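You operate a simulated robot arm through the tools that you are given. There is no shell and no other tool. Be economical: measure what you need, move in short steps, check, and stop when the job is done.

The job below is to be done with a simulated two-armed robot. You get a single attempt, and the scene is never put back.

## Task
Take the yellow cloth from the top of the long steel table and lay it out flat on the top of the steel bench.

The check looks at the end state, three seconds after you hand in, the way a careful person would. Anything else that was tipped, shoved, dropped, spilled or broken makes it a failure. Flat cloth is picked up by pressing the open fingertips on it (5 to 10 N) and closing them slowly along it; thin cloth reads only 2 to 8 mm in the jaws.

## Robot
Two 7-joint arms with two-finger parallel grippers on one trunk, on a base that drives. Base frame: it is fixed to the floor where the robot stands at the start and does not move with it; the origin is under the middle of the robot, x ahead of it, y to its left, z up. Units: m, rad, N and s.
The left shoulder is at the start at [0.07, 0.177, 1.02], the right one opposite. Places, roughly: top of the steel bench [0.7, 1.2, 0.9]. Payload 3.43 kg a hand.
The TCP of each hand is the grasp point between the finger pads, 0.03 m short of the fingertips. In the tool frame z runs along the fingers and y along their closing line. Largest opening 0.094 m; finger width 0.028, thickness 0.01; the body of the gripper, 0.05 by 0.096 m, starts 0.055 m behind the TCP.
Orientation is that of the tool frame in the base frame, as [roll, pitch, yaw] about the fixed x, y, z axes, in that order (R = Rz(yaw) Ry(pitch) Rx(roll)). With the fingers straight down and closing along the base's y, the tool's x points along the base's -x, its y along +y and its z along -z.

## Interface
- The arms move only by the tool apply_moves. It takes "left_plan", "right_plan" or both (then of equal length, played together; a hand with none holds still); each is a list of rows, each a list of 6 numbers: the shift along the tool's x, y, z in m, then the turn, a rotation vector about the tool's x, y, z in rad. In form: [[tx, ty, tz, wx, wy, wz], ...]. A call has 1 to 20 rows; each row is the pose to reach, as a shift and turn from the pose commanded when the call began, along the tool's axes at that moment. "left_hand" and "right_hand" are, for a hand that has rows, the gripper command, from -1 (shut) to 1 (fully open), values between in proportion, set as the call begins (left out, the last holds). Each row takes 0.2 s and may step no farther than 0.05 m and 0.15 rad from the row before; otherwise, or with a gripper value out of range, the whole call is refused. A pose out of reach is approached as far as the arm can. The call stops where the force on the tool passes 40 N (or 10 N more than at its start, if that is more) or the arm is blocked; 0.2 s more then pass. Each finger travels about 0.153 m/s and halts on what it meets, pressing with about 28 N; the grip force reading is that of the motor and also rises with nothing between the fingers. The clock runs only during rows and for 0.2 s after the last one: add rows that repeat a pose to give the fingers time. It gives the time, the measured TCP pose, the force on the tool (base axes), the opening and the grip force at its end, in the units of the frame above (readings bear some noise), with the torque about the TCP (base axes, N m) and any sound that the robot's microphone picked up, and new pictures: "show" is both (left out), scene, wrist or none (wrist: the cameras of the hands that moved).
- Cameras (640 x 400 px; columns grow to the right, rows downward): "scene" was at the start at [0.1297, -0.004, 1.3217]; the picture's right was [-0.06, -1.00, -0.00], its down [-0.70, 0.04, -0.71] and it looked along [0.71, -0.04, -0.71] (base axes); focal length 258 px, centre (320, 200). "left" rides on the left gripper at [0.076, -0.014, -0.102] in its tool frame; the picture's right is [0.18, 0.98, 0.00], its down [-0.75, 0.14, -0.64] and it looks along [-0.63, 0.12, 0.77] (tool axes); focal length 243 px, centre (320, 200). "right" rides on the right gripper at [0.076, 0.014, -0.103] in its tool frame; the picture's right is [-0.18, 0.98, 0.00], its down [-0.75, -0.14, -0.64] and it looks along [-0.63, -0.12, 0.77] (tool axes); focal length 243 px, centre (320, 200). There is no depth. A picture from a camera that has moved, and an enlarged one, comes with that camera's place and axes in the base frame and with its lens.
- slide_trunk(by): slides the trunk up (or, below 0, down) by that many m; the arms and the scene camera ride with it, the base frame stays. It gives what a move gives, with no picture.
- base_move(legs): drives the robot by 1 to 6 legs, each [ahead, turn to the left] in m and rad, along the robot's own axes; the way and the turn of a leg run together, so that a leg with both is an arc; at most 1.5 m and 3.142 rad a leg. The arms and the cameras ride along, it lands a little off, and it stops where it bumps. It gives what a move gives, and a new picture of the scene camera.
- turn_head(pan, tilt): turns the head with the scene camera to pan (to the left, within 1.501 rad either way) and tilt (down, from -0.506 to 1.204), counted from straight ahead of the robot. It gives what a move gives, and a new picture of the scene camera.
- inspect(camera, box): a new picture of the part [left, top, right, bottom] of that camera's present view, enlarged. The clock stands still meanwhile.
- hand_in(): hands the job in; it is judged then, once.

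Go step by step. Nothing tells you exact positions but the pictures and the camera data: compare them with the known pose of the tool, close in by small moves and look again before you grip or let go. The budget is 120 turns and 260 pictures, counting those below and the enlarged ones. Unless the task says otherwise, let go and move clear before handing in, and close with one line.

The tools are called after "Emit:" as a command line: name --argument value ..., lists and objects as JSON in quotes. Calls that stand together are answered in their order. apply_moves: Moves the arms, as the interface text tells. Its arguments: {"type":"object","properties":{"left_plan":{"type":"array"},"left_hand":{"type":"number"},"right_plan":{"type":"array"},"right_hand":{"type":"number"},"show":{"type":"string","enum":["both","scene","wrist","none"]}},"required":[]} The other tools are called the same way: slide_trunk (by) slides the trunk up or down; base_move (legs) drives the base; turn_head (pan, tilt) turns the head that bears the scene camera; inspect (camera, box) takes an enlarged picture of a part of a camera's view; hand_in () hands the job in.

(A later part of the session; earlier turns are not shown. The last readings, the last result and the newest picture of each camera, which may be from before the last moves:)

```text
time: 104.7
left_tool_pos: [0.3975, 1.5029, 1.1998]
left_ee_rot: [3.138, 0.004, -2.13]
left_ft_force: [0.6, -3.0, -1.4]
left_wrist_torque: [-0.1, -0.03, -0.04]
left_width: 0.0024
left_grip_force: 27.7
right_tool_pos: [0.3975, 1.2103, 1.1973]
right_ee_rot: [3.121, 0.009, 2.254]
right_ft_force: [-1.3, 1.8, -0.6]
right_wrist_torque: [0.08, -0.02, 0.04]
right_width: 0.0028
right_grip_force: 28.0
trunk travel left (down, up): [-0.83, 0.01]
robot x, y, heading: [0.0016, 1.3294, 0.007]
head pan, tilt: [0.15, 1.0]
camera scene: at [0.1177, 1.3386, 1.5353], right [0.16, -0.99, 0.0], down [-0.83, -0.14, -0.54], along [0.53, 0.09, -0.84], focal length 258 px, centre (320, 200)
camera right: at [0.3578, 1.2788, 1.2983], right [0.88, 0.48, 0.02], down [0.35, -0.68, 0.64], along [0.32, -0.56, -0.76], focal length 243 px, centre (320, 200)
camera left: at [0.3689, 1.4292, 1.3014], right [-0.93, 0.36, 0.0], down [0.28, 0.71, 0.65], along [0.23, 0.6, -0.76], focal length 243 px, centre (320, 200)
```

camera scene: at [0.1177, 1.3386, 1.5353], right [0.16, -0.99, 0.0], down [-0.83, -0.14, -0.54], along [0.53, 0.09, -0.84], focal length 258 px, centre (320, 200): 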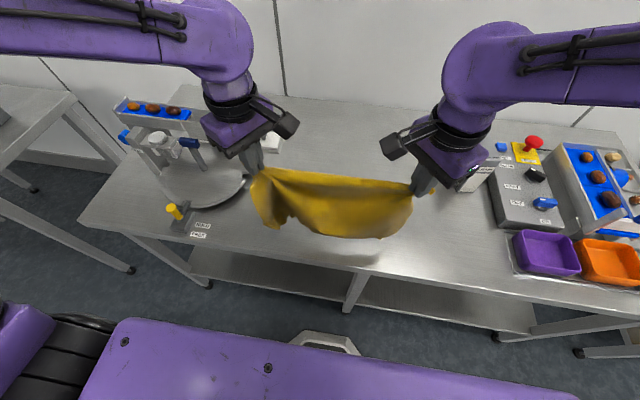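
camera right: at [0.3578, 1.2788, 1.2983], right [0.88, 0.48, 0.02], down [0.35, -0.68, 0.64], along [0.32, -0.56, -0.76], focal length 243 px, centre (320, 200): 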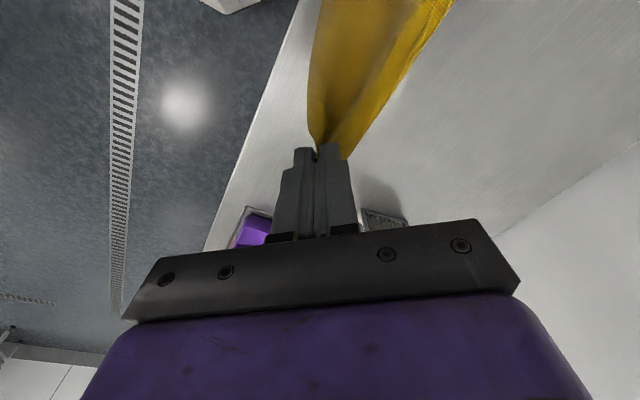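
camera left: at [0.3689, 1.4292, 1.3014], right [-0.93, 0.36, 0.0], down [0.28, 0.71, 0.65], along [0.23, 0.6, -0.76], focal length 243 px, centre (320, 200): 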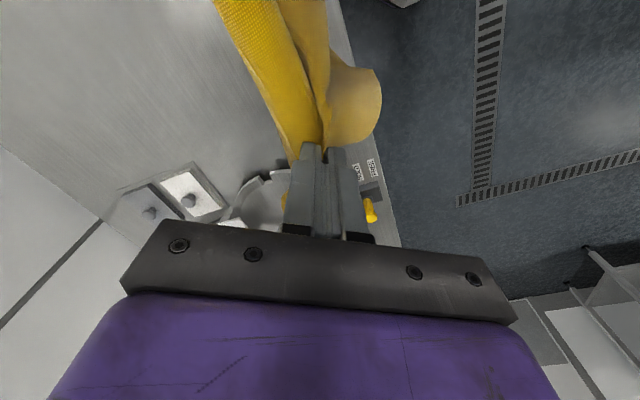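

The hem is about 3.5 cm above the bench at x≈0.40. I'll touch it down and move the hands forward and down so the cloth trails toward me.

Emit:
apply_moves --left_plan '[[0, 0, 0.015, 0, 0, 0], [0, 0, 0.03, 0, 0, 0], [-0.0082, -0.013, 0.037, 0, 0, 0], [-0.0163, -0.026, 0.044, 0, 0, 0], [-0.0244, -0.039, 0.052, 0, 0, 0], [-0.0324, -0.0517, 0.061, 0, 0, 0], [-0.0404, -0.0644, 0.071, 0, 0, 0], [-0.0481, -0.0767, 0.081, 0, 0, 0], [-0.0558, -0.0889, 0.092, 0, 0, 0], [-0.063, -0.1005, 0.104, 0, 0, 0]]' --right_plan '[[0, 0, 0.015, 0, 0, 0], [0, 0, 0.03, 0, 0, 0], [-0.0097, 0.0119, 0.037, 0, 0, 0], [-0.0194, 0.0238, 0.044, 0, 0, 0], [-0.0291, 0.0356, 0.052, 0, 0, 0], [-0.0386, 0.0472, 0.061, 0, 0, 0], [-0.0481, 0.0588, 0.071, 0, 0, 0], [-0.0573, 0.07, 0.081, 0, 0, 0], [-0.0665, 0.0813, 0.092, 0, 0, 0], [-0.0751, 0.0918, 0.104, 0, 0, 0]]' --show "none"

Emit:
inspect --camera "scene" --box '[220, 110, 460, 260]'

```text
time: 106.9
left_tool_pos: [0.5197, 1.5026, 1.0947]
left_ee_rot: [3.137, 0.005, -2.13]
left_ft_force: [1.2, -3.1, 0.0]
left_wrist_torque: [-0.08, 0.01, -0.01]
left_width: 0.0023
left_grip_force: 28.2
right_tool_pos: [0.5207, 1.2114, 1.0931]
right_ee_rot: [3.121, 0.008, 2.253]
right_ft_force: [0.1, 2.7, -1.3]
right_wrist_torque: [0.09, 0.05, 0.05]
right_width: 0.0032
right_grip_force: 28.1
trunk travel left (down, up): [-0.83, 0.01]
robot x, y, heading: [0.0015, 1.3237, 0.012]
head pan, tilt: [0.15, 1.0]
```

```text
2.67 times, centred on (340, 185) of scene
camera zoom: at [0.1212, 1.3383, 1.535], right [0.16, -0.99, 0.0], down [-0.83, -0.14, -0.54], along [0.53, 0.09, -0.84], focal length 687 px, centre (267, 240)
```

zoom: 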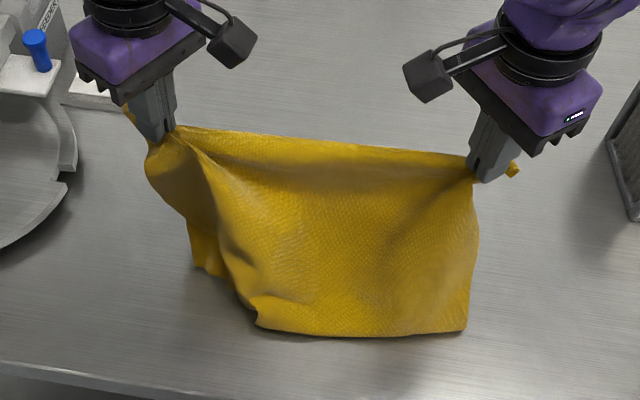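

The hem trails correctly. There's a drape wave under the left hand, but that corner lies outward, not tucked. I'll finish laying.

Emit:
apply_moves --left_plan '[[-0.0139, -0.0222, 0.0253, 0, 0, 0], [-0.0268, -0.0428, 0.0526, 0, 0, 0], [-0.0384, -0.0612, 0.0819, 0, 0, 0], [-0.0486, -0.0775, 0.1125, 0, 0, 0], [-0.0573, -0.0915, 0.144, 0, 0, 0], [-0.0645, -0.1028, 0.17, 0, 0, 0], [-0.0645, -0.1028, 0.17, 0, 0, 0]]' --right_plan '[[-0.0166, 0.0203, 0.0253, 0, 0, 0], [-0.032, 0.0391, 0.0526, 0, 0, 0], [-0.0458, 0.056, 0.0819, 0, 0, 0], [-0.0579, 0.0708, 0.1125, 0, 0, 0], [-0.0684, 0.0836, 0.144, 0, 0, 0], [-0.0768, 0.094, 0.17, 0, 0, 0], [-0.0768, 0.094, 0.17, 0, 0, 0]]'

Emit:
inspect --camera "scene" --box '[220, 110, 460, 260]'

```text
time: 108.5
left_tool_pos: [0.6381, 1.5024, 0.9251]
left_ee_rot: [3.136, 0.005, -2.129]
left_ft_force: [0.2, -3.5, -0.6]
left_wrist_torque: [-0.1, -0.04, -0.05]
left_width: 0.0022
left_grip_force: 28.0
right_tool_pos: [0.6448, 1.2125, 0.9285]
right_ee_rot: [3.12, 0.008, 2.254]
right_ft_force: [0.0, 2.6, 0.0]
right_wrist_torque: [0.1, -0.01, 0.05]
right_width: 0.003
right_grip_force: 28.0
trunk travel left (down, up): [-0.83, 0.01]
robot x, y, heading: [0.0032, 1.3235, 0.01]
head pan, tilt: [0.15, 1.0]
camera scene: at [0.1176, 1.3383, 1.5353], right [0.16, -0.99, 0.0], down [-0.83, -0.14, -0.54], along [0.53, 0.09, -0.84], focal length 258 px, centre (320, 200)
camera right: at [0.6043, 1.2801, 1.0286], right [0.88, 0.48, 0.02], down [0.35, -0.68, 0.64], along [0.32, -0.56, -0.76], focal length 243 px, centre (320, 200)
camera left: at [0.6096, 1.4308, 1.0262], right [-0.93, 0.36, 0.0], down [0.28, 0.71, 0.65], along [0.23, 0.6, -0.76], focal length 243 px, centre (320, 200)
```

scene: 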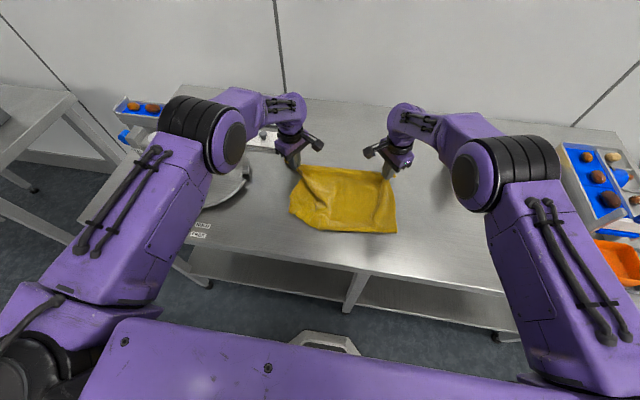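
right: 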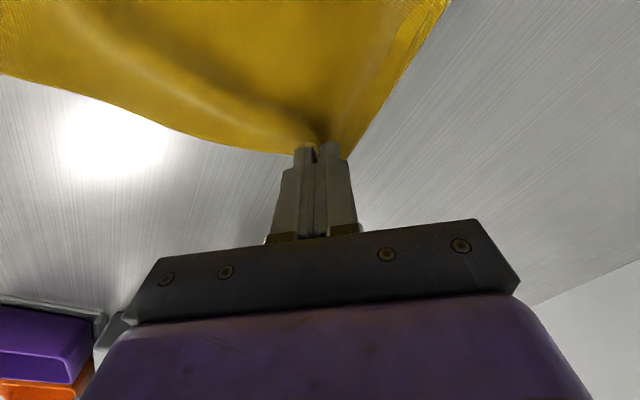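
left: 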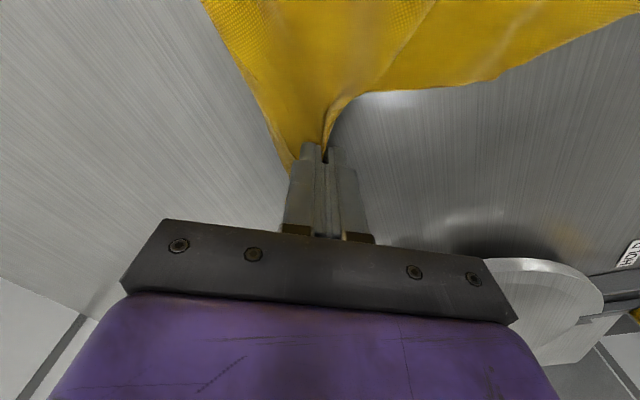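

```text
2.67 times, centred on (340, 185) of scene
camera zoom: at [0.1176, 1.3383, 1.5353], right [0.16, -0.99, 0.0], down [-0.83, -0.14, -0.54], along [0.53, 0.09, -0.84], focal length 687 px, centre (267, 240)
```

zoom: 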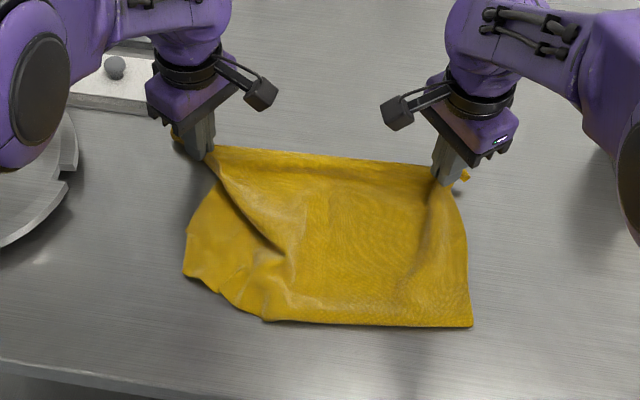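

Very good. All the corners are out, with just waves left near the left grip. I'll lower to contact and open slowly to spread the pinches.

Emit:
apply_moves --left_plan '[[0, 0, 0.006, 0, 0, 0], [0, 0, 0.011, 0, 0, 0], [0, 0, 0.012, 0, 0, 0]]' --right_plan '[[0, 0, 0.008, 0, 0, 0], [0, 0, 0.014, 0, 0, 0], [0, 0, 0.015, 0, 0, 0]]' --show "none"

Emit:
apply_moves --left_plan '[[0, 0, 0, 0, 0, 0], [0, 0, 0, 0, 0, 0]]' --right_plan '[[0, 0, 0, 0, 0, 0], [0, 0, 0, 0, 0, 0]]' --left_hand -0.65 --right_hand -0.65 --show "none"

Emit:
apply_moves --left_plan '[[0, 0, 0, 0, 0, 0], [0, 0, 0, 0, 0, 0]]' --right_plan '[[0, 0, 0, 0, 0, 0], [0, 0, 0, 0, 0, 0]]' --left_hand -0.3 --right_hand -0.3 --show "none"

Emit:
apply_moves --left_plan '[[0, 0, -0.02, 0, 0, 0], [0, 0, -0.05, 0, 0, 0], [0, 0, -0.09, 0, 0, 0], [0, 0, -0.13, 0, 0, 0]]' --right_plan '[[0, 0, -0.02, 0, 0, 0], [0, 0, -0.05, 0, 0, 0], [0, 0, -0.09, 0, 0, 0], [0, 0, -0.13, 0, 0, 0]]'

Emit:
inspect --camera "scene" --box '[220, 110, 460, 260]'

```text
time: 109.3
left_tool_pos: [0.6388, 1.5045, 0.9136]
left_ee_rot: [3.139, 0.004, -2.13]
left_ft_force: [0.0, -3.0, 0.0]
left_wrist_torque: [-0.13, -0.03, -0.04]
left_width: 0.0022
left_grip_force: 27.6
right_tool_pos: [0.6446, 1.2115, 0.9125]
right_ee_rot: [3.119, 0.008, 2.253]
right_ft_force: [1.1, 2.6, 3.1]
right_wrist_torque: [0.1, 0.01, 0.04]
right_width: 0.0026
right_grip_force: 28.2
trunk travel left (down, up): [-0.83, 0.01]
robot x, y, heading: [0.0036, 1.3273, 0.018]
head pan, tilt: [0.15, 1.0]
```

```text
time: 109.9
left_tool_pos: [0.639, 1.5044, 0.9124]
left_ee_rot: [3.138, 0.003, -2.128]
left_ft_force: [-1.0, 0.9, -0.4]
left_wrist_torque: [-0.02, -0.01, 0.0]
left_width: 0.0164
left_grip_force: 0.0
right_tool_pos: [0.6454, 1.2133, 0.9125]
right_ee_rot: [3.122, 0.008, 2.254]
right_ft_force: [-1.0, -0.7, -0.1]
right_wrist_torque: [0.0, 0.01, 0.03]
right_width: 0.0161
right_grip_force: 0.1
trunk travel left (down, up): [-0.83, 0.01]
robot x, y, heading: [0.0019, 1.3238, 0.015]
head pan, tilt: [0.15, 1.0]
```

```text
time: 110.5
left_tool_pos: [0.6378, 1.503, 0.9135]
left_ee_rot: [3.135, 0.003, -2.129]
left_ft_force: [0.4, 1.2, 1.1]
left_wrist_torque: [-0.01, 0.0, -0.01]
left_width: 0.0329
left_grip_force: 0.1
right_tool_pos: [0.645, 1.2122, 0.9119]
right_ee_rot: [3.122, 0.006, 2.255]
right_ft_force: [-0.6, 0.1, 0.7]
right_wrist_torque: [0.01, 0.0, 0.01]
right_width: 0.0328
right_grip_force: 0.0
trunk travel left (down, up): [-0.83, 0.01]
robot x, y, heading: [0.0037, 1.3248, 0.011]
head pan, tilt: [0.15, 1.0]
```

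```text
time: 111.5
left_tool_pos: [0.6364, 1.5037, 1.0451]
left_ee_rot: [3.139, 0.002, -2.131]
left_ft_force: [-0.5, 0.4, 0.6]
left_wrist_torque: [0.0, -0.05, 0.0]
left_width: 0.0329
left_grip_force: 0.1
right_tool_pos: [0.6408, 1.2129, 1.0443]
right_ee_rot: [3.119, 0.009, 2.255]
right_ft_force: [-0.7, 0.7, 0.4]
right_wrist_torque: [0.0, -0.05, 0.03]
right_width: 0.033
right_grip_force: 0.2
trunk travel left (down, up): [-0.83, 0.01]
robot x, y, heading: [0.0033, 1.3257, 0.011]
head pan, tilt: [0.15, 1.0]
camera scene: at [0.1161, 1.3381, 1.5353], right [0.16, -0.99, 0.0], down [-0.83, -0.14, -0.54], along [0.53, 0.09, -0.84], focal length 258 px, centre (320, 200)
camera right: at [0.6009, 1.2798, 1.146], right [0.88, 0.48, 0.02], down [0.35, -0.68, 0.65], along [0.32, -0.56, -0.76], focal length 243 px, centre (320, 200)
camera left: at [0.6087, 1.43, 1.1462], right [-0.93, 0.36, 0.0], down [0.28, 0.71, 0.65], along [0.23, 0.6, -0.76], focal length 243 px, centre (320, 200)
```

scene: 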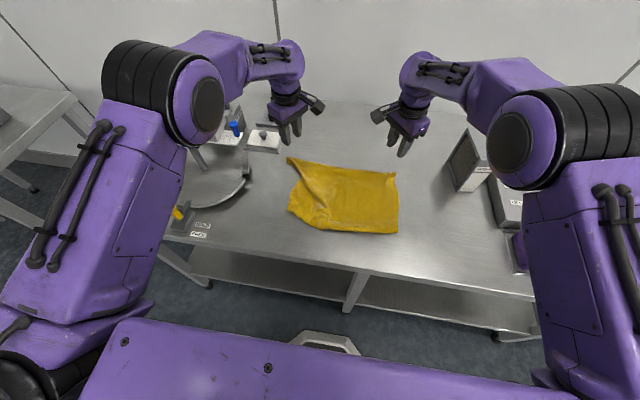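
right: 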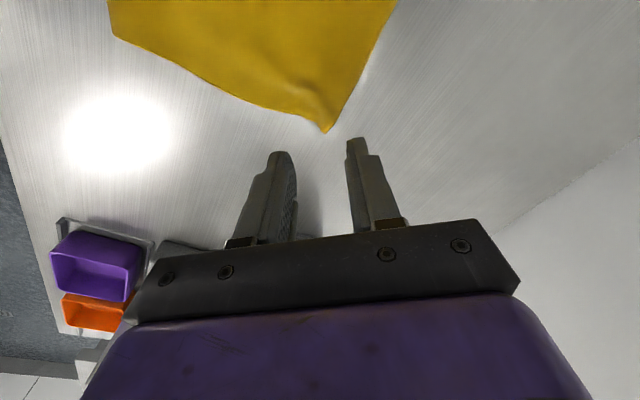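
left: 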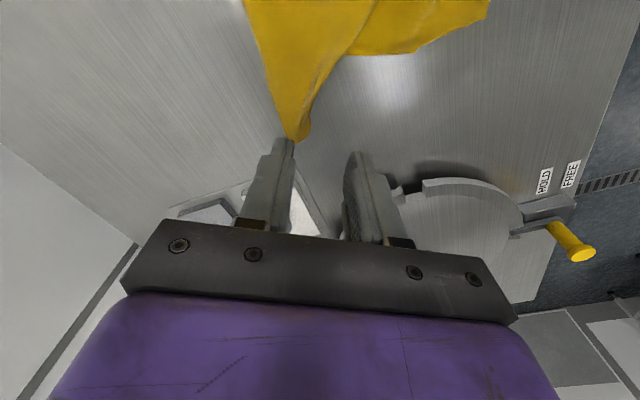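

```text
2.67 times, centred on (340, 185) of scene
camera zoom: at [0.1161, 1.3381, 1.5353], right [0.16, -0.99, 0.0], down [-0.83, -0.14, -0.54], along [0.53, 0.09, -0.84], focal length 687 px, centre (267, 240)
```

zoom: 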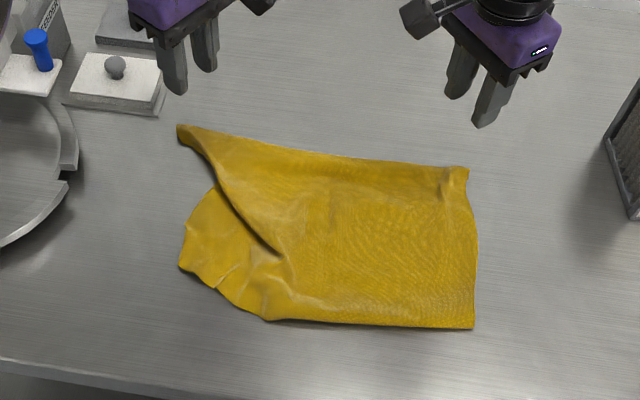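

The cloth is down with a pleat on its left third, and its near hem sits at x≈0.445. That's a bit short, so it may be curled under. I'll turn the hands back and look closely with the wrist cameras.

Emit:
apply_moves --left_plan '[[0.0136, 0.0119, 0.004, 0, 0, 0.125], [0.0272, 0.0238, 0.008, 0, 0, 0.25], [0.0409, 0.0358, 0.012, 0, 0, 0.375], [0.0545, 0.0477, 0.015, 0, 0, 0.5], [0.0681, 0.0596, 0.018, 0, 0, 0.625], [0.0817, 0.0715, 0.022, 0, 0, 0.75], [0.0954, 0.0835, 0.026, 0, 0, 0.875], [0.109, 0.0954, 0.03, 0, 0, 1.0]]' --right_plan '[[0.0119, -0.0145, 0.002, 0, 0, -0.11], [0.0237, -0.029, 0.004, 0, 0, -0.22], [0.0356, -0.0435, 0.006, 0, 0, -0.33], [0.0475, -0.058, 0.008, 0, 0, -0.44], [0.0594, -0.0725, 0.01, 0, 0, -0.55], [0.0712, -0.087, 0.012, 0, 0, -0.66], [0.0831, -0.1015, 0.014, 0, 0, -0.77], [0.095, -0.116, 0.016, 0, 0, -0.875]]'

```text
time: 113.3
left_tool_pos: [0.4996, 1.4628, 1.0148]
left_ee_rot: [3.137, -0.001, -3.13]
left_ft_force: [-0.5, 0.4, 0.3]
left_wrist_torque: [-0.02, -0.01, 0.03]
left_width: 0.0331
left_grip_force: 0.0
right_tool_pos: [0.4918, 1.2114, 1.0234]
right_ee_rot: [3.133, 0.022, 3.132]
right_ft_force: [-0.2, 0.4, -0.1]
right_wrist_torque: [0.02, -0.03, 0.06]
right_width: 0.0331
right_grip_force: 0.1
trunk travel left (down, up): [-0.83, 0.01]
robot x, y, heading: [-0.0009, 1.3245, 0.012]
head pan, tilt: [0.15, 1.0]
camera scene: at [0.117, 1.338, 1.5353], right [0.16, -0.99, 0.0], down [-0.83, -0.14, -0.54], along [0.53, 0.09, -0.84], focal length 258 px, centre (320, 200)
camera right: at [0.4119, 1.2261, 1.124], right [0.2, 0.98, 0.01], down [0.74, -0.15, 0.66], along [0.65, -0.12, -0.75], focal length 243 px, centre (320, 200)
camera left: at [0.4227, 1.4458, 1.1169], right [-0.19, 0.98, 0.01], down [0.75, 0.15, 0.64], along [0.63, 0.13, -0.77], focal length 243 px, centre (320, 200)
```

scene: 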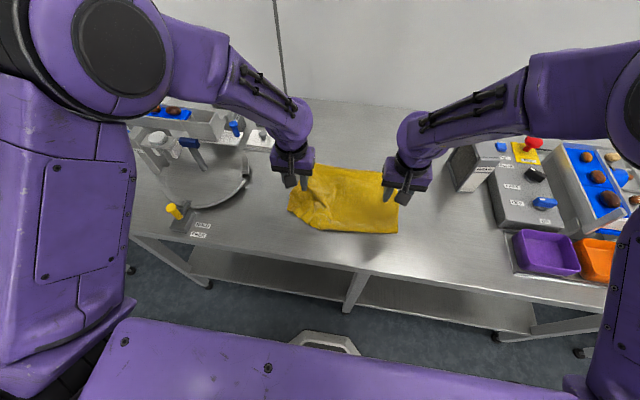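
right: 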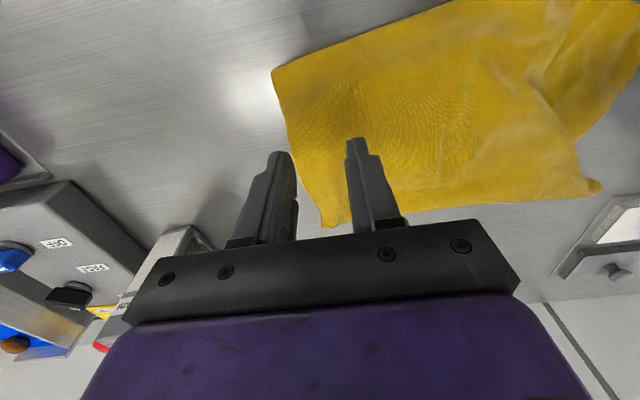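
left: 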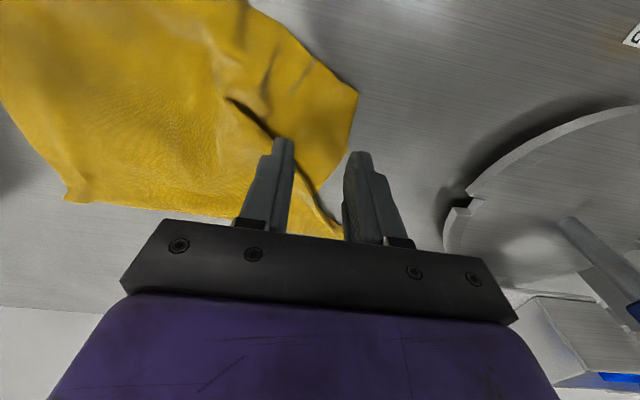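

Emit:
inspect --camera "right" --box '[240, 0, 640, 250]'

Emit:
inspect --camera "left" --box '[0, 0, 400, 250]'

```text
1.60 times, centred on (440, 125) of right
camera zoom: at [0.4119, 1.2261, 1.124], right [0.2, 0.98, 0.01], down [0.74, -0.15, 0.66], along [0.65, -0.12, -0.75], focal length 388 px, centre (128, 320)
```

zoom: 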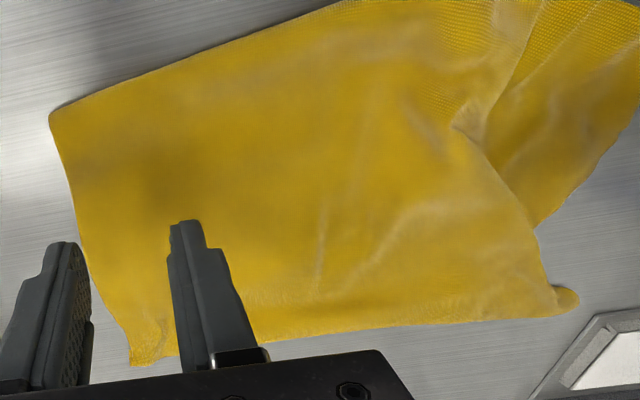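

```text
1.60 times, centred on (200, 125) of left
camera zoom: at [0.4227, 1.4458, 1.1169], right [-0.19, 0.98, 0.01], down [0.75, 0.15, 0.64], along [0.63, 0.13, -0.77], focal length 388 px, centre (512, 320)
```

zoom: 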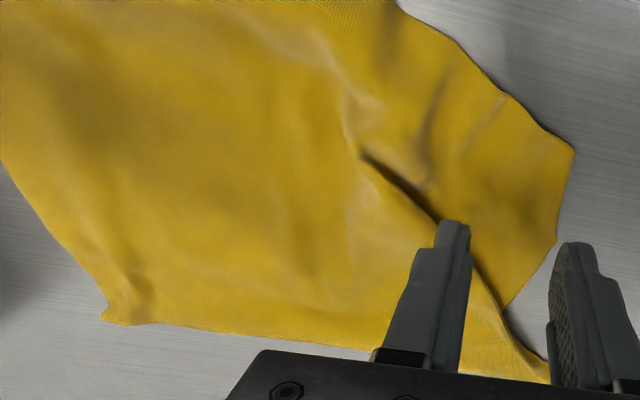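

The near hem is about 6 cm short, so it's curled under, and the left third has a pleat. I'll first open the pleat by pressing near the front-left corner and dragging it outward, then re-lift by the far corners and lay again with a better arc.

Emit:
apply_moves --left_plan '[[0.004, 0.004, 0.035, 0, 0, 0], [0.004, 0.007, 0.07, 0, 0, 0], [0.004, 0.007, 0.095, 0, 0, 0], [0.004, 0.007, 0.102, 0, 0, 0], [0.004, 0.007, 0.104, 0, 0, 0]]' --left_hand -0.3 --show "wrist"

```text
time: 114.5
left_tool_pos: [0.4958, 1.4703, 0.9118]
left_ee_rot: [3.136, 0.002, -3.128]
left_ft_force: [0.0, 0.8, 19.4]
left_wrist_torque: [0.38, -0.05, -0.02]
left_width: 0.0333
left_grip_force: 0.3
right_tool_pos: [0.4915, 1.2109, 1.023]
right_ee_rot: [3.132, 0.024, 3.129]
right_ft_force: [-0.6, -0.1, 0.2]
right_wrist_torque: [0.0, 0.03, 0.03]
right_width: 0.0328
right_grip_force: 0.1
trunk travel left (down, up): [-0.83, 0.01]
robot x, y, heading: [0.0023, 1.3263, 0.015]
head pan, tilt: [0.15, 1.0]
camera left: at [0.4191, 1.4526, 1.0135], right [-0.2, 0.98, 0.01], down [0.75, 0.15, 0.64], along [0.63, 0.13, -0.76], focal length 243 px, centre (320, 200)
```

left: 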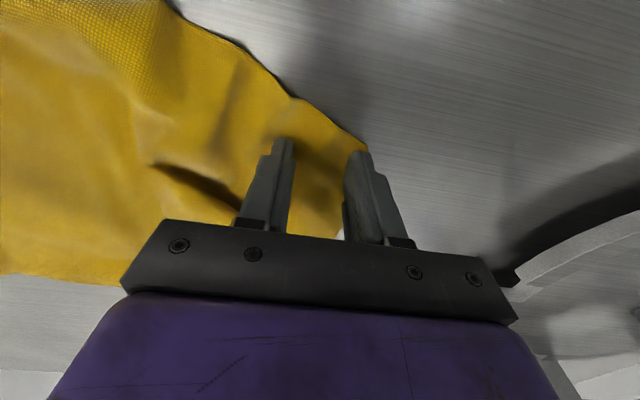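

It's pressed on the corner. Now I'll drag it outward, toward me and to the left.

Emit:
apply_moves --left_plan '[[0.01, 0.008, 0, 0, 0, 0], [0.02, 0.016, 0, 0, 0, 0], [0.03, 0.024, 0, 0, 0, 0], [0.04, 0.032, 0, 0, 0, 0], [0.05, 0.04, 0, 0, 0, 0], [0.05, 0.04, 0, 0, 0, 0]]'

Emit:
inspect --camera "scene" --box '[220, 130, 460, 280]'

```text
time: 115.9
left_tool_pos: [0.4437, 1.5067, 0.9119]
left_ee_rot: [3.134, 0.0, -3.13]
left_ft_force: [3.9, -2.7, 31.6]
left_wrist_torque: [0.49, -0.17, -0.08]
left_width: 0.0315
left_grip_force: 0.1
right_tool_pos: [0.491, 1.2092, 1.0249]
right_ee_rot: [3.131, 0.023, 3.128]
right_ft_force: [0.1, 0.6, 0.5]
right_wrist_torque: [0.02, 0.02, 0.03]
right_width: 0.0331
right_grip_force: 0.0
trunk travel left (down, up): [-0.83, 0.01]
robot x, y, heading: [0.0029, 1.3266, 0.014]
head pan, tilt: [0.15, 1.0]
camera scene: at [0.1154, 1.3353, 1.5356], right [0.16, -0.99, 0.0], down [-0.83, -0.14, -0.54], along [0.53, 0.09, -0.84], focal length 258 px, centre (320, 200)
camera left: at [0.3666, 1.4904, 1.0134], right [-0.2, 0.98, 0.01], down [0.75, 0.15, 0.64], along [0.63, 0.13, -0.77], focal length 243 px, centre (320, 200)
```

scene: 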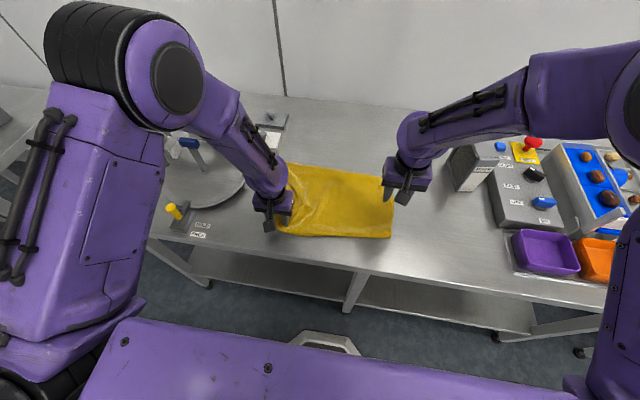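
left: 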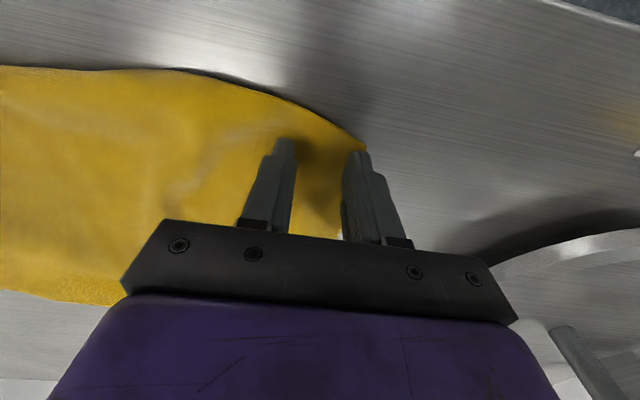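

```text
2.67 times, centred on (340, 205) of scene
camera zoom: at [0.1154, 1.3353, 1.5356], right [0.16, -0.99, 0.0], down [-0.83, -0.14, -0.54], along [0.53, 0.09, -0.84], focal length 687 px, centre (267, 187)
```

zoom: 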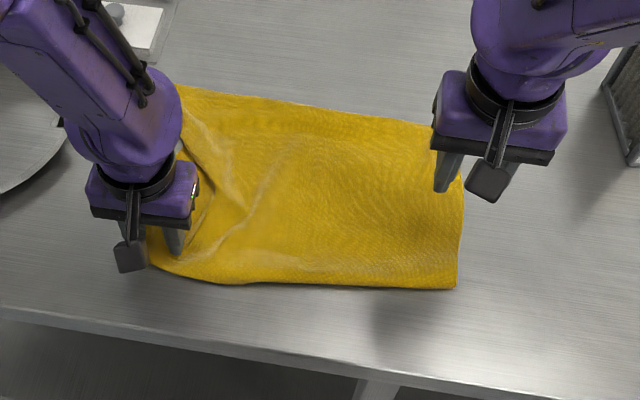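

Press-and-drag works very well, and the pleat has opened. Now I'll bring both hands to the far corners, diagonal again, to re-lift and fix the curled hem.

Emit:
apply_moves --left_plan '[[0, 0, -0.03, 0, 0, 0], [0, 0, -0.06, 0, 0, 0], [-0.031, 0.002, -0.06, 0, 0, -0.131], [-0.062, 0.004, -0.06, 0, 0, -0.262], [-0.094, 0.006, -0.06, 0, 0, -0.393], [-0.125, 0.008, -0.06, 0, 0, -0.524], [-0.157, 0.009, -0.06, 0, 0, -0.655], [-0.188, 0.01, -0.055, 0, 0, -0.785]]' --right_plan '[[-0.017, 0, 0, 0, 0, 0.1], [-0.034, 0, 0.01, 0, 0, 0.2], [-0.051, 0, 0.02, 0, 0, 0.3], [-0.068, 0, 0.03, 0, 0, 0.4], [-0.085, 0, 0.04, 0, 0, 0.5], [-0.103, 0, 0.05, 0, 0, 0.6], [-0.12, 0, 0.055, 0, 0, 0.7], [-0.137, -0.002, 0.06, 0, 0, 0.785]]' --left_hand -0.25 --right_hand -0.25

```text
time: 117.7
left_tool_pos: [0.634, 1.5207, 0.964]
left_ee_rot: [3.135, 0.001, -2.342]
left_ft_force: [-0.4, 0.4, -0.2]
left_wrist_torque: [-0.01, 0.02, 0.01]
left_width: 0.0355
left_grip_force: 0.1
right_tool_pos: [0.6325, 1.2092, 0.9661]
right_ee_rot: [3.122, 0.008, 2.341]
right_ft_force: [0.4, -0.5, 0.1]
right_wrist_torque: [0.04, 0.01, -0.04]
right_width: 0.0354
right_grip_force: 0.0
trunk travel left (down, up): [-0.83, 0.01]
robot x, y, heading: [0.0023, 1.3288, 0.014]
head pan, tilt: [0.15, 1.0]
camera scene: at [0.1211, 1.3383, 1.535], right [0.16, -0.99, 0.0], down [-0.83, -0.14, -0.54], along [0.53, 0.09, -0.84], focal length 258 px, centre (320, 200)
camera right: at [0.5873, 1.273, 1.067], right [0.83, 0.55, 0.02], down [0.41, -0.64, 0.65], along [0.37, -0.53, -0.76], focal length 243 px, centre (320, 200)
camera left: at [0.5915, 1.4554, 1.0658], right [-0.83, 0.55, 0.01], down [0.43, 0.64, 0.64], along [0.35, 0.54, -0.77], focal length 243 px, centre (320, 200)
```

scene: 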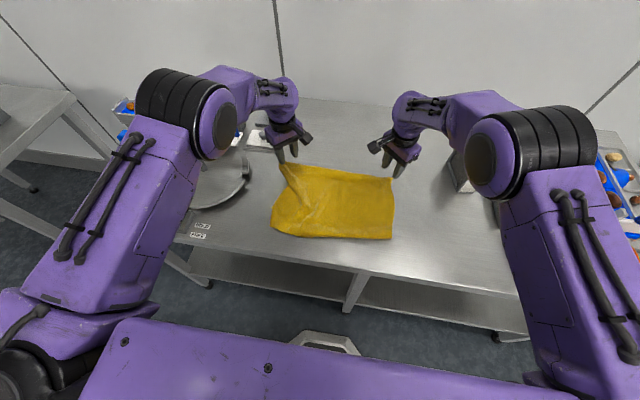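
right: 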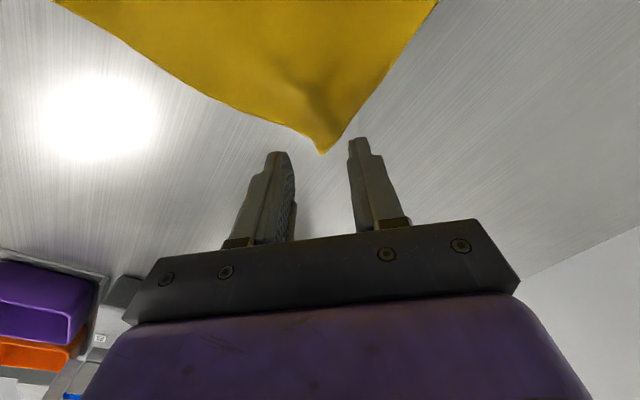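
left: 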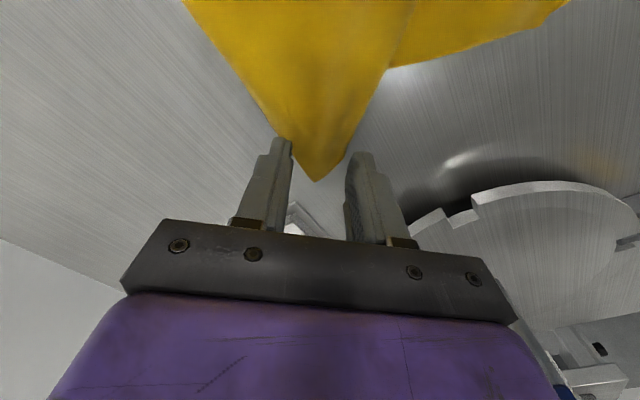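

Both hands are near the corners. A quick zoom will let me judge the cloth as it lies now.

Emit:
inspect --camera "scene" --box '[250, 140, 420, 246]'

```text
3.76 times, centred on (335, 193) of scene
camera zoom: at [0.1211, 1.3383, 1.535], right [0.16, -0.99, 0.0], down [-0.83, -0.14, -0.54], along [0.53, 0.09, -0.84], focal length 970 px, centre (264, 226)
```

zoom: 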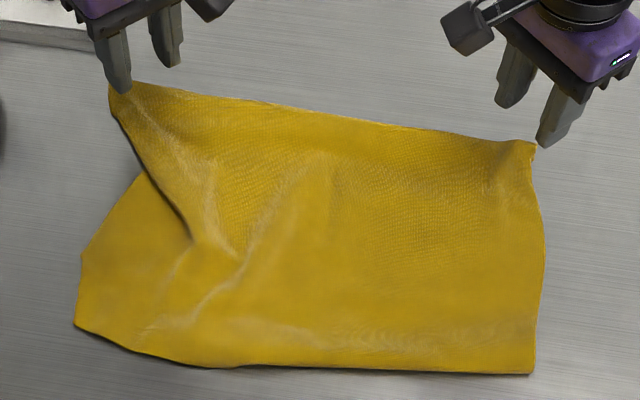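

The cloth confirms it: the hem is folded under along the near side. I'll move in to pinch both far corners, a bit further in with narrow jaws.

Emit:
apply_moves --left_plan '[[0.006, -0.001, 0.015, 0, 0, 0], [0.013, -0.002, 0.03, 0, 0, 0], [0.013, -0.002, 0.045, 0, 0, 0], [0.013, -0.002, 0.051, 0, 0, 0], [0.013, -0.002, 0.053, 0, 0, 0]]' --right_plan '[[0.01, -0.003, 0.015, 0, 0, -0.1], [0.022, -0.006, 0.03, 0, 0, -0.2], [0.022, -0.006, 0.046, 0, 0, -0.2], [0.022, -0.006, 0.053, 0, 0, -0.2], [0.022, -0.006, 0.055, 0, 0, -0.2]]' --left_hand -0.35 --right_hand -0.3 --show "wrist"

```text
time: 118.9
left_tool_pos: [0.6237, 1.5092, 0.9119]
left_ee_rot: [3.136, 0.004, -2.346]
left_ft_force: [-0.3, -0.4, 1.2]
left_wrist_torque: [0.03, 0.01, 0.04]
left_width: 0.0306
left_grip_force: 0.1
right_tool_pos: [0.6109, 1.2203, 0.9124]
right_ee_rot: [3.123, 0.015, 2.544]
right_ft_force: [1.7, 0.1, 3.3]
right_wrist_torque: [-0.03, -0.03, 0.03]
right_width: 0.0328
right_grip_force: 0.1
trunk travel left (down, up): [-0.83, 0.01]
robot x, y, heading: [0.001, 1.3278, 0.014]
head pan, tilt: [0.15, 1.0]
camera right: at [0.5537, 1.2751, 1.0127], right [0.7, 0.71, 0.02], down [0.53, -0.55, 0.65], along [0.47, -0.45, -0.76], focal length 243 px, centre (320, 200)
camera left: at [0.5813, 1.4447, 1.0142], right [-0.83, 0.55, 0.0], down [0.43, 0.63, 0.65], along [0.36, 0.54, -0.76], focal length 243 px, centre (320, 200)
```

right: 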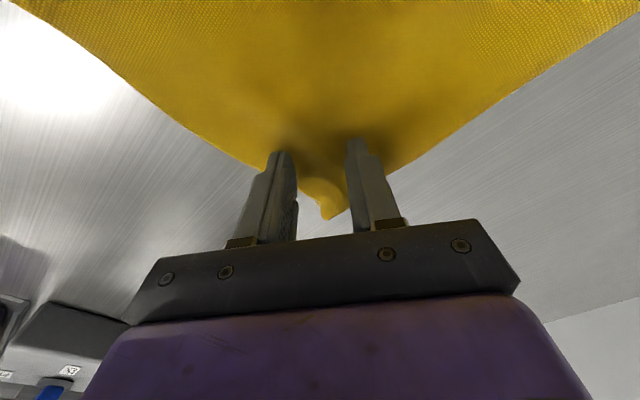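
left: 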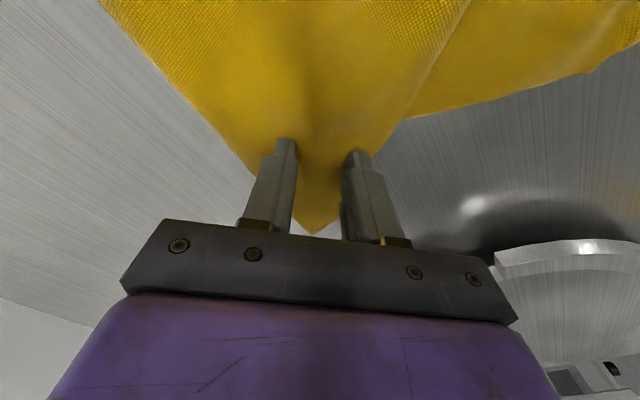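

The fingers are well placed on both corners. I'll press a little and close in stages.

Emit:
apply_moves --left_plan '[[0, 0, 0.002, -0.005, 0, 0], [0, 0, 0.002, -0.005, 0, 0]]' --right_plan '[[0, 0, 0.001, 0, 0, 0], [0, 0, 0.001, 0, 0, 0]]' --show "none"

Emit:
apply_moves --left_plan '[[0, 0, 0, 0, 0, 0], [0, 0, 0, 0, 0, 0]]' --right_plan '[[0, 0, 0, 0, 0, 0], [0, 0, 0, 0, 0, 0]]' --left_hand -0.55 --right_hand -0.55 --show "none"

Emit:
apply_moves --left_plan '[[0, 0, 0, 0, 0, 0], [0, 0, 0, 0, 0, 0]]' --right_plan '[[0, 0, 0, 0, 0, 0], [0, 0, 0, 0, 0, 0]]' --left_hand -0.78 --right_hand -0.78 --show "none"

Emit:
apply_moves --left_plan '[[0, 0, 0, 0, 0, 0], [0, 0, 0, 0, 0, 0], [0, 0, 0, 0, 0, 0]]' --right_plan '[[0, 0, 0, 0, 0, 0], [0, 0, 0, 0, 0, 0], [0, 0, 0, 0, 0, 0]]' --left_hand -1 --right_hand -1 --show "wrist"

```text
time: 119.5
left_tool_pos: [0.6239, 1.5089, 0.9119]
left_ee_rot: [3.134, 0.007, -2.345]
left_ft_force: [0.5, 1.7, 10.1]
left_wrist_torque: [0.08, 0.17, -0.03]
left_width: 0.0298
left_grip_force: 0.1
right_tool_pos: [0.612, 1.2213, 0.9124]
right_ee_rot: [3.122, 0.016, 2.543]
right_ft_force: [1.5, 1.2, 8.7]
right_wrist_torque: [-0.13, 0.07, 0.04]
right_width: 0.0326
right_grip_force: 0.0
trunk travel left (down, up): [-0.83, 0.01]
robot x, y, heading: [-0.0012, 1.3268, 0.01]
head pan, tilt: [0.15, 1.0]
```

```text
time: 120.1
left_tool_pos: [0.6237, 1.5089, 0.9121]
left_ee_rot: [3.132, 0.004, -2.343]
left_ft_force: [0.2, 0.0, 13.2]
left_wrist_torque: [0.11, 0.12, -0.01]
left_width: 0.0204
left_grip_force: 0.1
right_tool_pos: [0.6099, 1.2204, 0.9115]
right_ee_rot: [3.121, 0.014, 2.545]
right_ft_force: [0.3, 0.5, 8.1]
right_wrist_torque: [-0.06, 0.08, -0.01]
right_width: 0.0208
right_grip_force: 0.0
trunk travel left (down, up): [-0.83, 0.01]
robot x, y, heading: [-0.0005, 1.3254, 0.012]
head pan, tilt: [0.15, 1.0]
```

```text
time: 120.7
left_tool_pos: [0.6221, 1.5094, 0.9111]
left_ee_rot: [3.133, 0.006, -2.344]
left_ft_force: [2.2, 0.4, 16.8]
left_wrist_torque: [0.09, 0.09, -0.02]
left_width: 0.01
left_grip_force: 0.0
right_tool_pos: [0.6104, 1.2198, 0.9124]
right_ee_rot: [3.123, 0.016, 2.542]
right_ft_force: [-1.3, 0.9, 6.2]
right_wrist_torque: [-0.01, 0.04, -0.02]
right_width: 0.0105
right_grip_force: 0.2
trunk travel left (down, up): [-0.83, 0.01]
robot x, y, heading: [0.0013, 1.3235, 0.013]
head pan, tilt: [0.15, 1.0]
```

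```text
time: 121.5
left_tool_pos: [0.6227, 1.5087, 0.913]
left_ee_rot: [3.132, 0.005, -2.344]
left_ft_force: [0.0, 1.9, 17.8]
left_wrist_torque: [0.08, 0.2, -0.03]
left_width: 0.0019
left_grip_force: 27.7
right_tool_pos: [0.6097, 1.221, 0.9115]
right_ee_rot: [3.122, 0.017, 2.542]
right_ft_force: [-0.6, 0.4, 3.3]
right_wrist_torque: [0.05, -0.01, 0.0]
right_width: 0.0018
right_grip_force: 28.3
trunk travel left (down, up): [-0.83, 0.01]
robot x, y, heading: [0.0036, 1.3216, 0.008]
head pan, tilt: [0.15, 1.0]
camera right: at [0.5519, 1.2749, 1.0126], right [0.7, 0.71, 0.02], down [0.53, -0.55, 0.65], along [0.47, -0.45, -0.76], focal length 243 px, centre (320, 200)
camera left: at [0.58, 1.4443, 1.0134], right [-0.83, 0.55, 0.01], down [0.43, 0.63, 0.65], along [0.35, 0.54, -0.76], focal length 243 px, centre (320, 200)
```

right: 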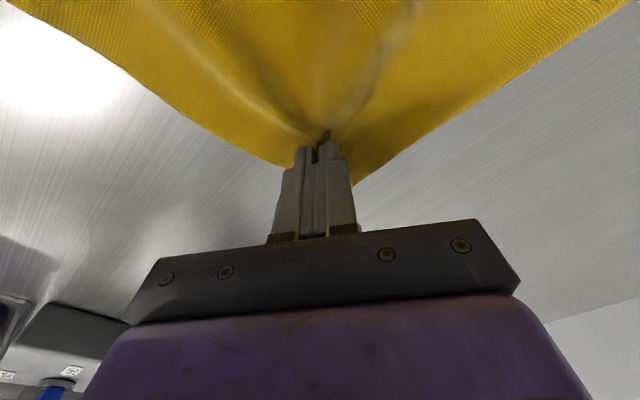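
left: 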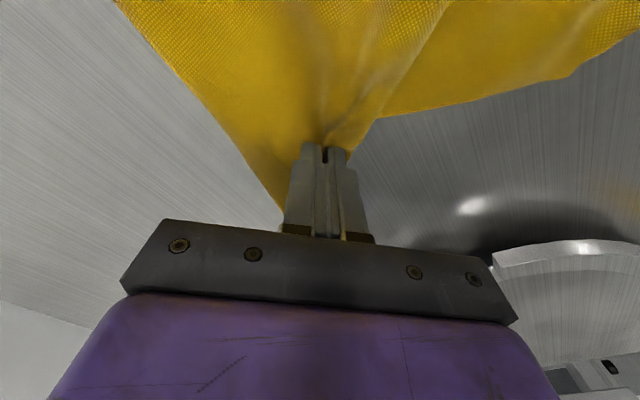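

Both are gripped. I'll lift clear.

Emit:
apply_moves --left_plan '[[0, 0, -0.03, 0, 0, 0], [0, 0, -0.065, 0, 0, 0], [0, 0, -0.1, 0, 0, 0], [0, 0, -0.14, 0, 0, 0], [0, 0, -0.18, 0, 0, 0], [0, 0, -0.22, 0, 0, 0], [0, 0, -0.26, 0, 0, 0], [0, 0, -0.3, 0, 0, 0], [0, 0, -0.3, 0, 0, 0]]' --right_plan '[[0, 0, -0.03, 0, 0, 0], [0, 0, -0.065, 0, 0, 0], [0, 0, -0.1, 0, 0, 0], [0, 0, -0.14, 0, 0, 0], [0, 0, -0.18, 0, 0, 0], [0, 0, -0.22, 0, 0, 0], [0, 0, -0.26, 0, 0, 0], [0, 0, -0.3, 0, 0, 0], [0, 0, -0.3, 0, 0, 0]]' --show "scene"

```text
time: 123.5
left_tool_pos: [0.6274, 1.508, 1.2079]
left_ee_rot: [3.13, 0.001, -2.343]
left_ft_force: [0.4, -1.3, -0.8]
left_wrist_torque: [-0.01, 0.0, 0.0]
left_width: 0.0021
left_grip_force: 28.5
right_tool_pos: [0.6081, 1.2181, 1.2102]
right_ee_rot: [3.125, 0.012, 2.543]
right_ft_force: [-0.1, 0.7, -0.2]
right_wrist_torque: [0.01, 0.03, 0.02]
right_width: 0.0022
right_grip_force: 27.9
trunk travel left (down, up): [-0.83, 0.01]
robot x, y, heading: [0.001, 1.3251, 0.011]
head pan, tilt: [0.15, 1.0]
camera scene: at [0.1197, 1.3384, 1.5351], right [0.16, -0.99, 0.0], down [-0.83, -0.14, -0.54], along [0.53, 0.09, -0.84], focal length 258 px, centre (320, 200)
```

scene: 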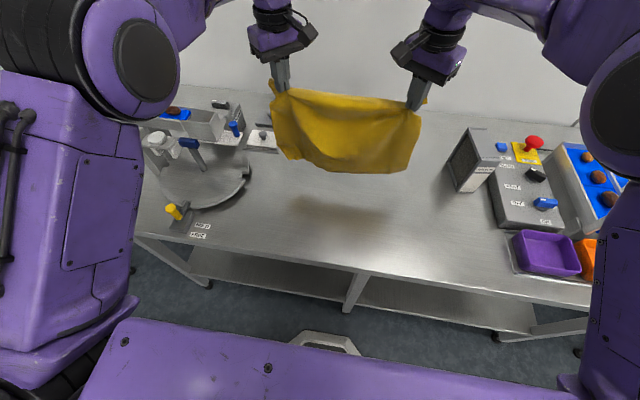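

It hangs evenly now. I'll move the hands back to the near side and let it settle.

Emit:
apply_moves --left_plan '[[0.0236, 0.0242, 0, 0, 0, 0], [0.0473, 0.0485, 0, 0, 0, 0], [0.0709, 0.0727, 0, 0, 0, 0], [0.0945, 0.097, 0, 0, 0, 0], [0.1181, 0.1212, 0, 0, 0, 0], [0.1418, 0.1455, 0, 0, 0, 0], [0.1654, 0.1697, 0, 0, 0, 0], [0.1654, 0.1697, 0, 0, 0, 0], [0.1654, 0.1697, 0, 0, 0, 0], [0.1654, 0.1697, 0, 0, 0, 0]]' --right_plan '[[0.0257, -0.0176, 0, 0, 0, 0], [0.0514, -0.0351, 0, 0, 0, 0], [0.0771, -0.0527, 0, 0, 0, 0], [0.1029, -0.0703, 0, 0, 0, 0], [0.1286, -0.0879, 0, 0, 0, 0], [0.1543, -0.1054, 0, 0, 0, 0], [0.18, -0.123, 0, 0, 0, 0], [0.18, -0.123, 0, 0, 0, 0], [0.18, -0.123, 0, 0, 0, 0], [0.18, -0.123, 0, 0, 0, 0]]' --show "none"

Emit:
inspect --camera "scene" --box '[220, 120, 460, 270]'

```text
time: 125.7
left_tool_pos: [0.3903, 1.5081, 1.2099]
left_ee_rot: [3.132, 0.002, -2.344]
left_ft_force: [0.4, -1.1, -0.6]
left_wrist_torque: [-0.08, -0.03, -0.01]
left_width: 0.002
left_grip_force: 27.5
right_tool_pos: [0.3873, 1.2181, 1.2059]
right_ee_rot: [3.122, 0.013, 2.541]
right_ft_force: [-0.2, 1.6, 0.7]
right_wrist_torque: [0.03, -0.03, 0.04]
right_width: 0.0023
right_grip_force: 27.9
trunk travel left (down, up): [-0.83, 0.01]
robot x, y, heading: [0.0013, 1.3285, 0.011]
head pan, tilt: [0.15, 1.0]
```

```text
2.67 times, centred on (340, 195) of scene
camera zoom: at [0.1176, 1.3386, 1.5353], right [0.16, -0.99, 0.0], down [-0.83, -0.14, -0.54], along [0.53, 0.09, -0.84], focal length 687 px, centre (267, 213)
```

zoom: 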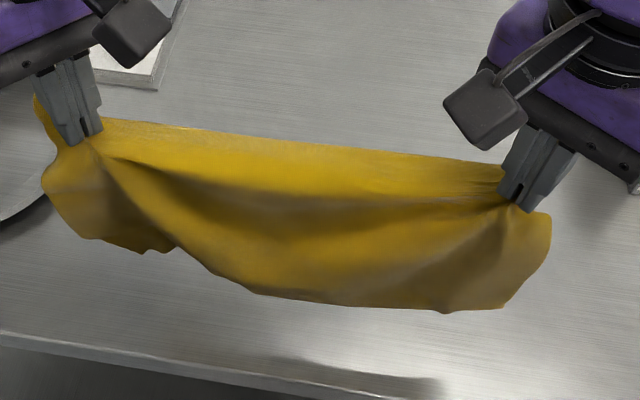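

The hem is open and about 8 cm above the bench. Now I'll lay with a taut arc: down to just above contact, then forward and down so the hem always trails. I'll pause halfway to check.

Emit:
apply_moves --left_plan '[[0, 0, 0.035, 0, 0, 0], [0, 0, 0.067, 0, 0, 0], [-0.0195, -0.02, 0.068, 0, 0, 0], [-0.0384, -0.0394, 0.069, 0, 0, 0], [-0.0698, -0.0716, 0.079, 0, 0, 0], [-0.0977, -0.1002, 0.097, 0, 0, 0], [-0.1208, -0.1239, 0.119, 0, 0, 0]]' --right_plan '[[0, 0, 0.035, 0, 0, 0], [0, 0, 0.067, 0, 0, 0], [-0.0231, 0.0158, 0.068, 0, 0, 0], [-0.0454, 0.031, 0.069, 0, 0, 0], [-0.0826, 0.0564, 0.079, 0, 0, 0], [-0.1156, 0.079, 0.097, 0, 0, 0], [-0.1429, 0.0976, 0.119, 0, 0, 0]]' --show "none"

Emit:
inspect --camera "scene" --box '[220, 120, 460, 270]'

```text
time: 127.3
left_tool_pos: [0.5654, 1.5076, 1.0874]
left_ee_rot: [3.13, -0.001, -2.343]
left_ft_force: [1.0, -1.2, -0.8]
left_wrist_torque: [-0.04, 0.04, 0.01]
left_width: 0.0018
left_grip_force: 28.0
right_tool_pos: [0.5669, 1.2183, 1.0885]
right_ee_rot: [3.125, 0.01, 2.545]
right_ft_force: [0.6, 1.8, 0.1]
right_wrist_torque: [0.04, 0.06, 0.05]
right_width: 0.002
right_grip_force: 28.1
trunk travel left (down, up): [-0.83, 0.01]
robot x, y, heading: [0.0057, 1.3246, 0.013]
head pan, tilt: [0.15, 1.0]
```

```text
2.67 times, centred on (340, 195) of scene
camera zoom: at [0.123, 1.3384, 1.5349], right [0.16, -0.99, 0.0], down [-0.83, -0.14, -0.54], along [0.53, 0.09, -0.84], focal length 687 px, centre (267, 213)
```

zoom: 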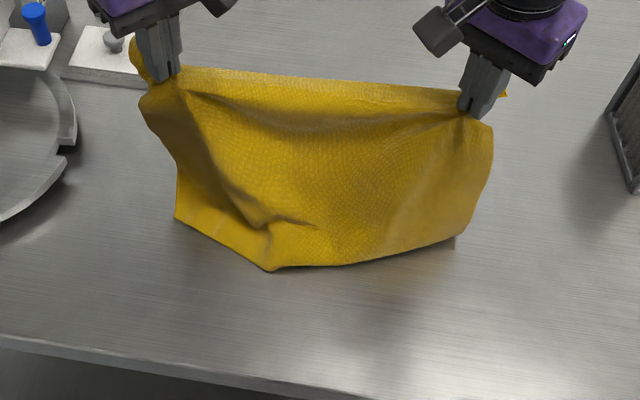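

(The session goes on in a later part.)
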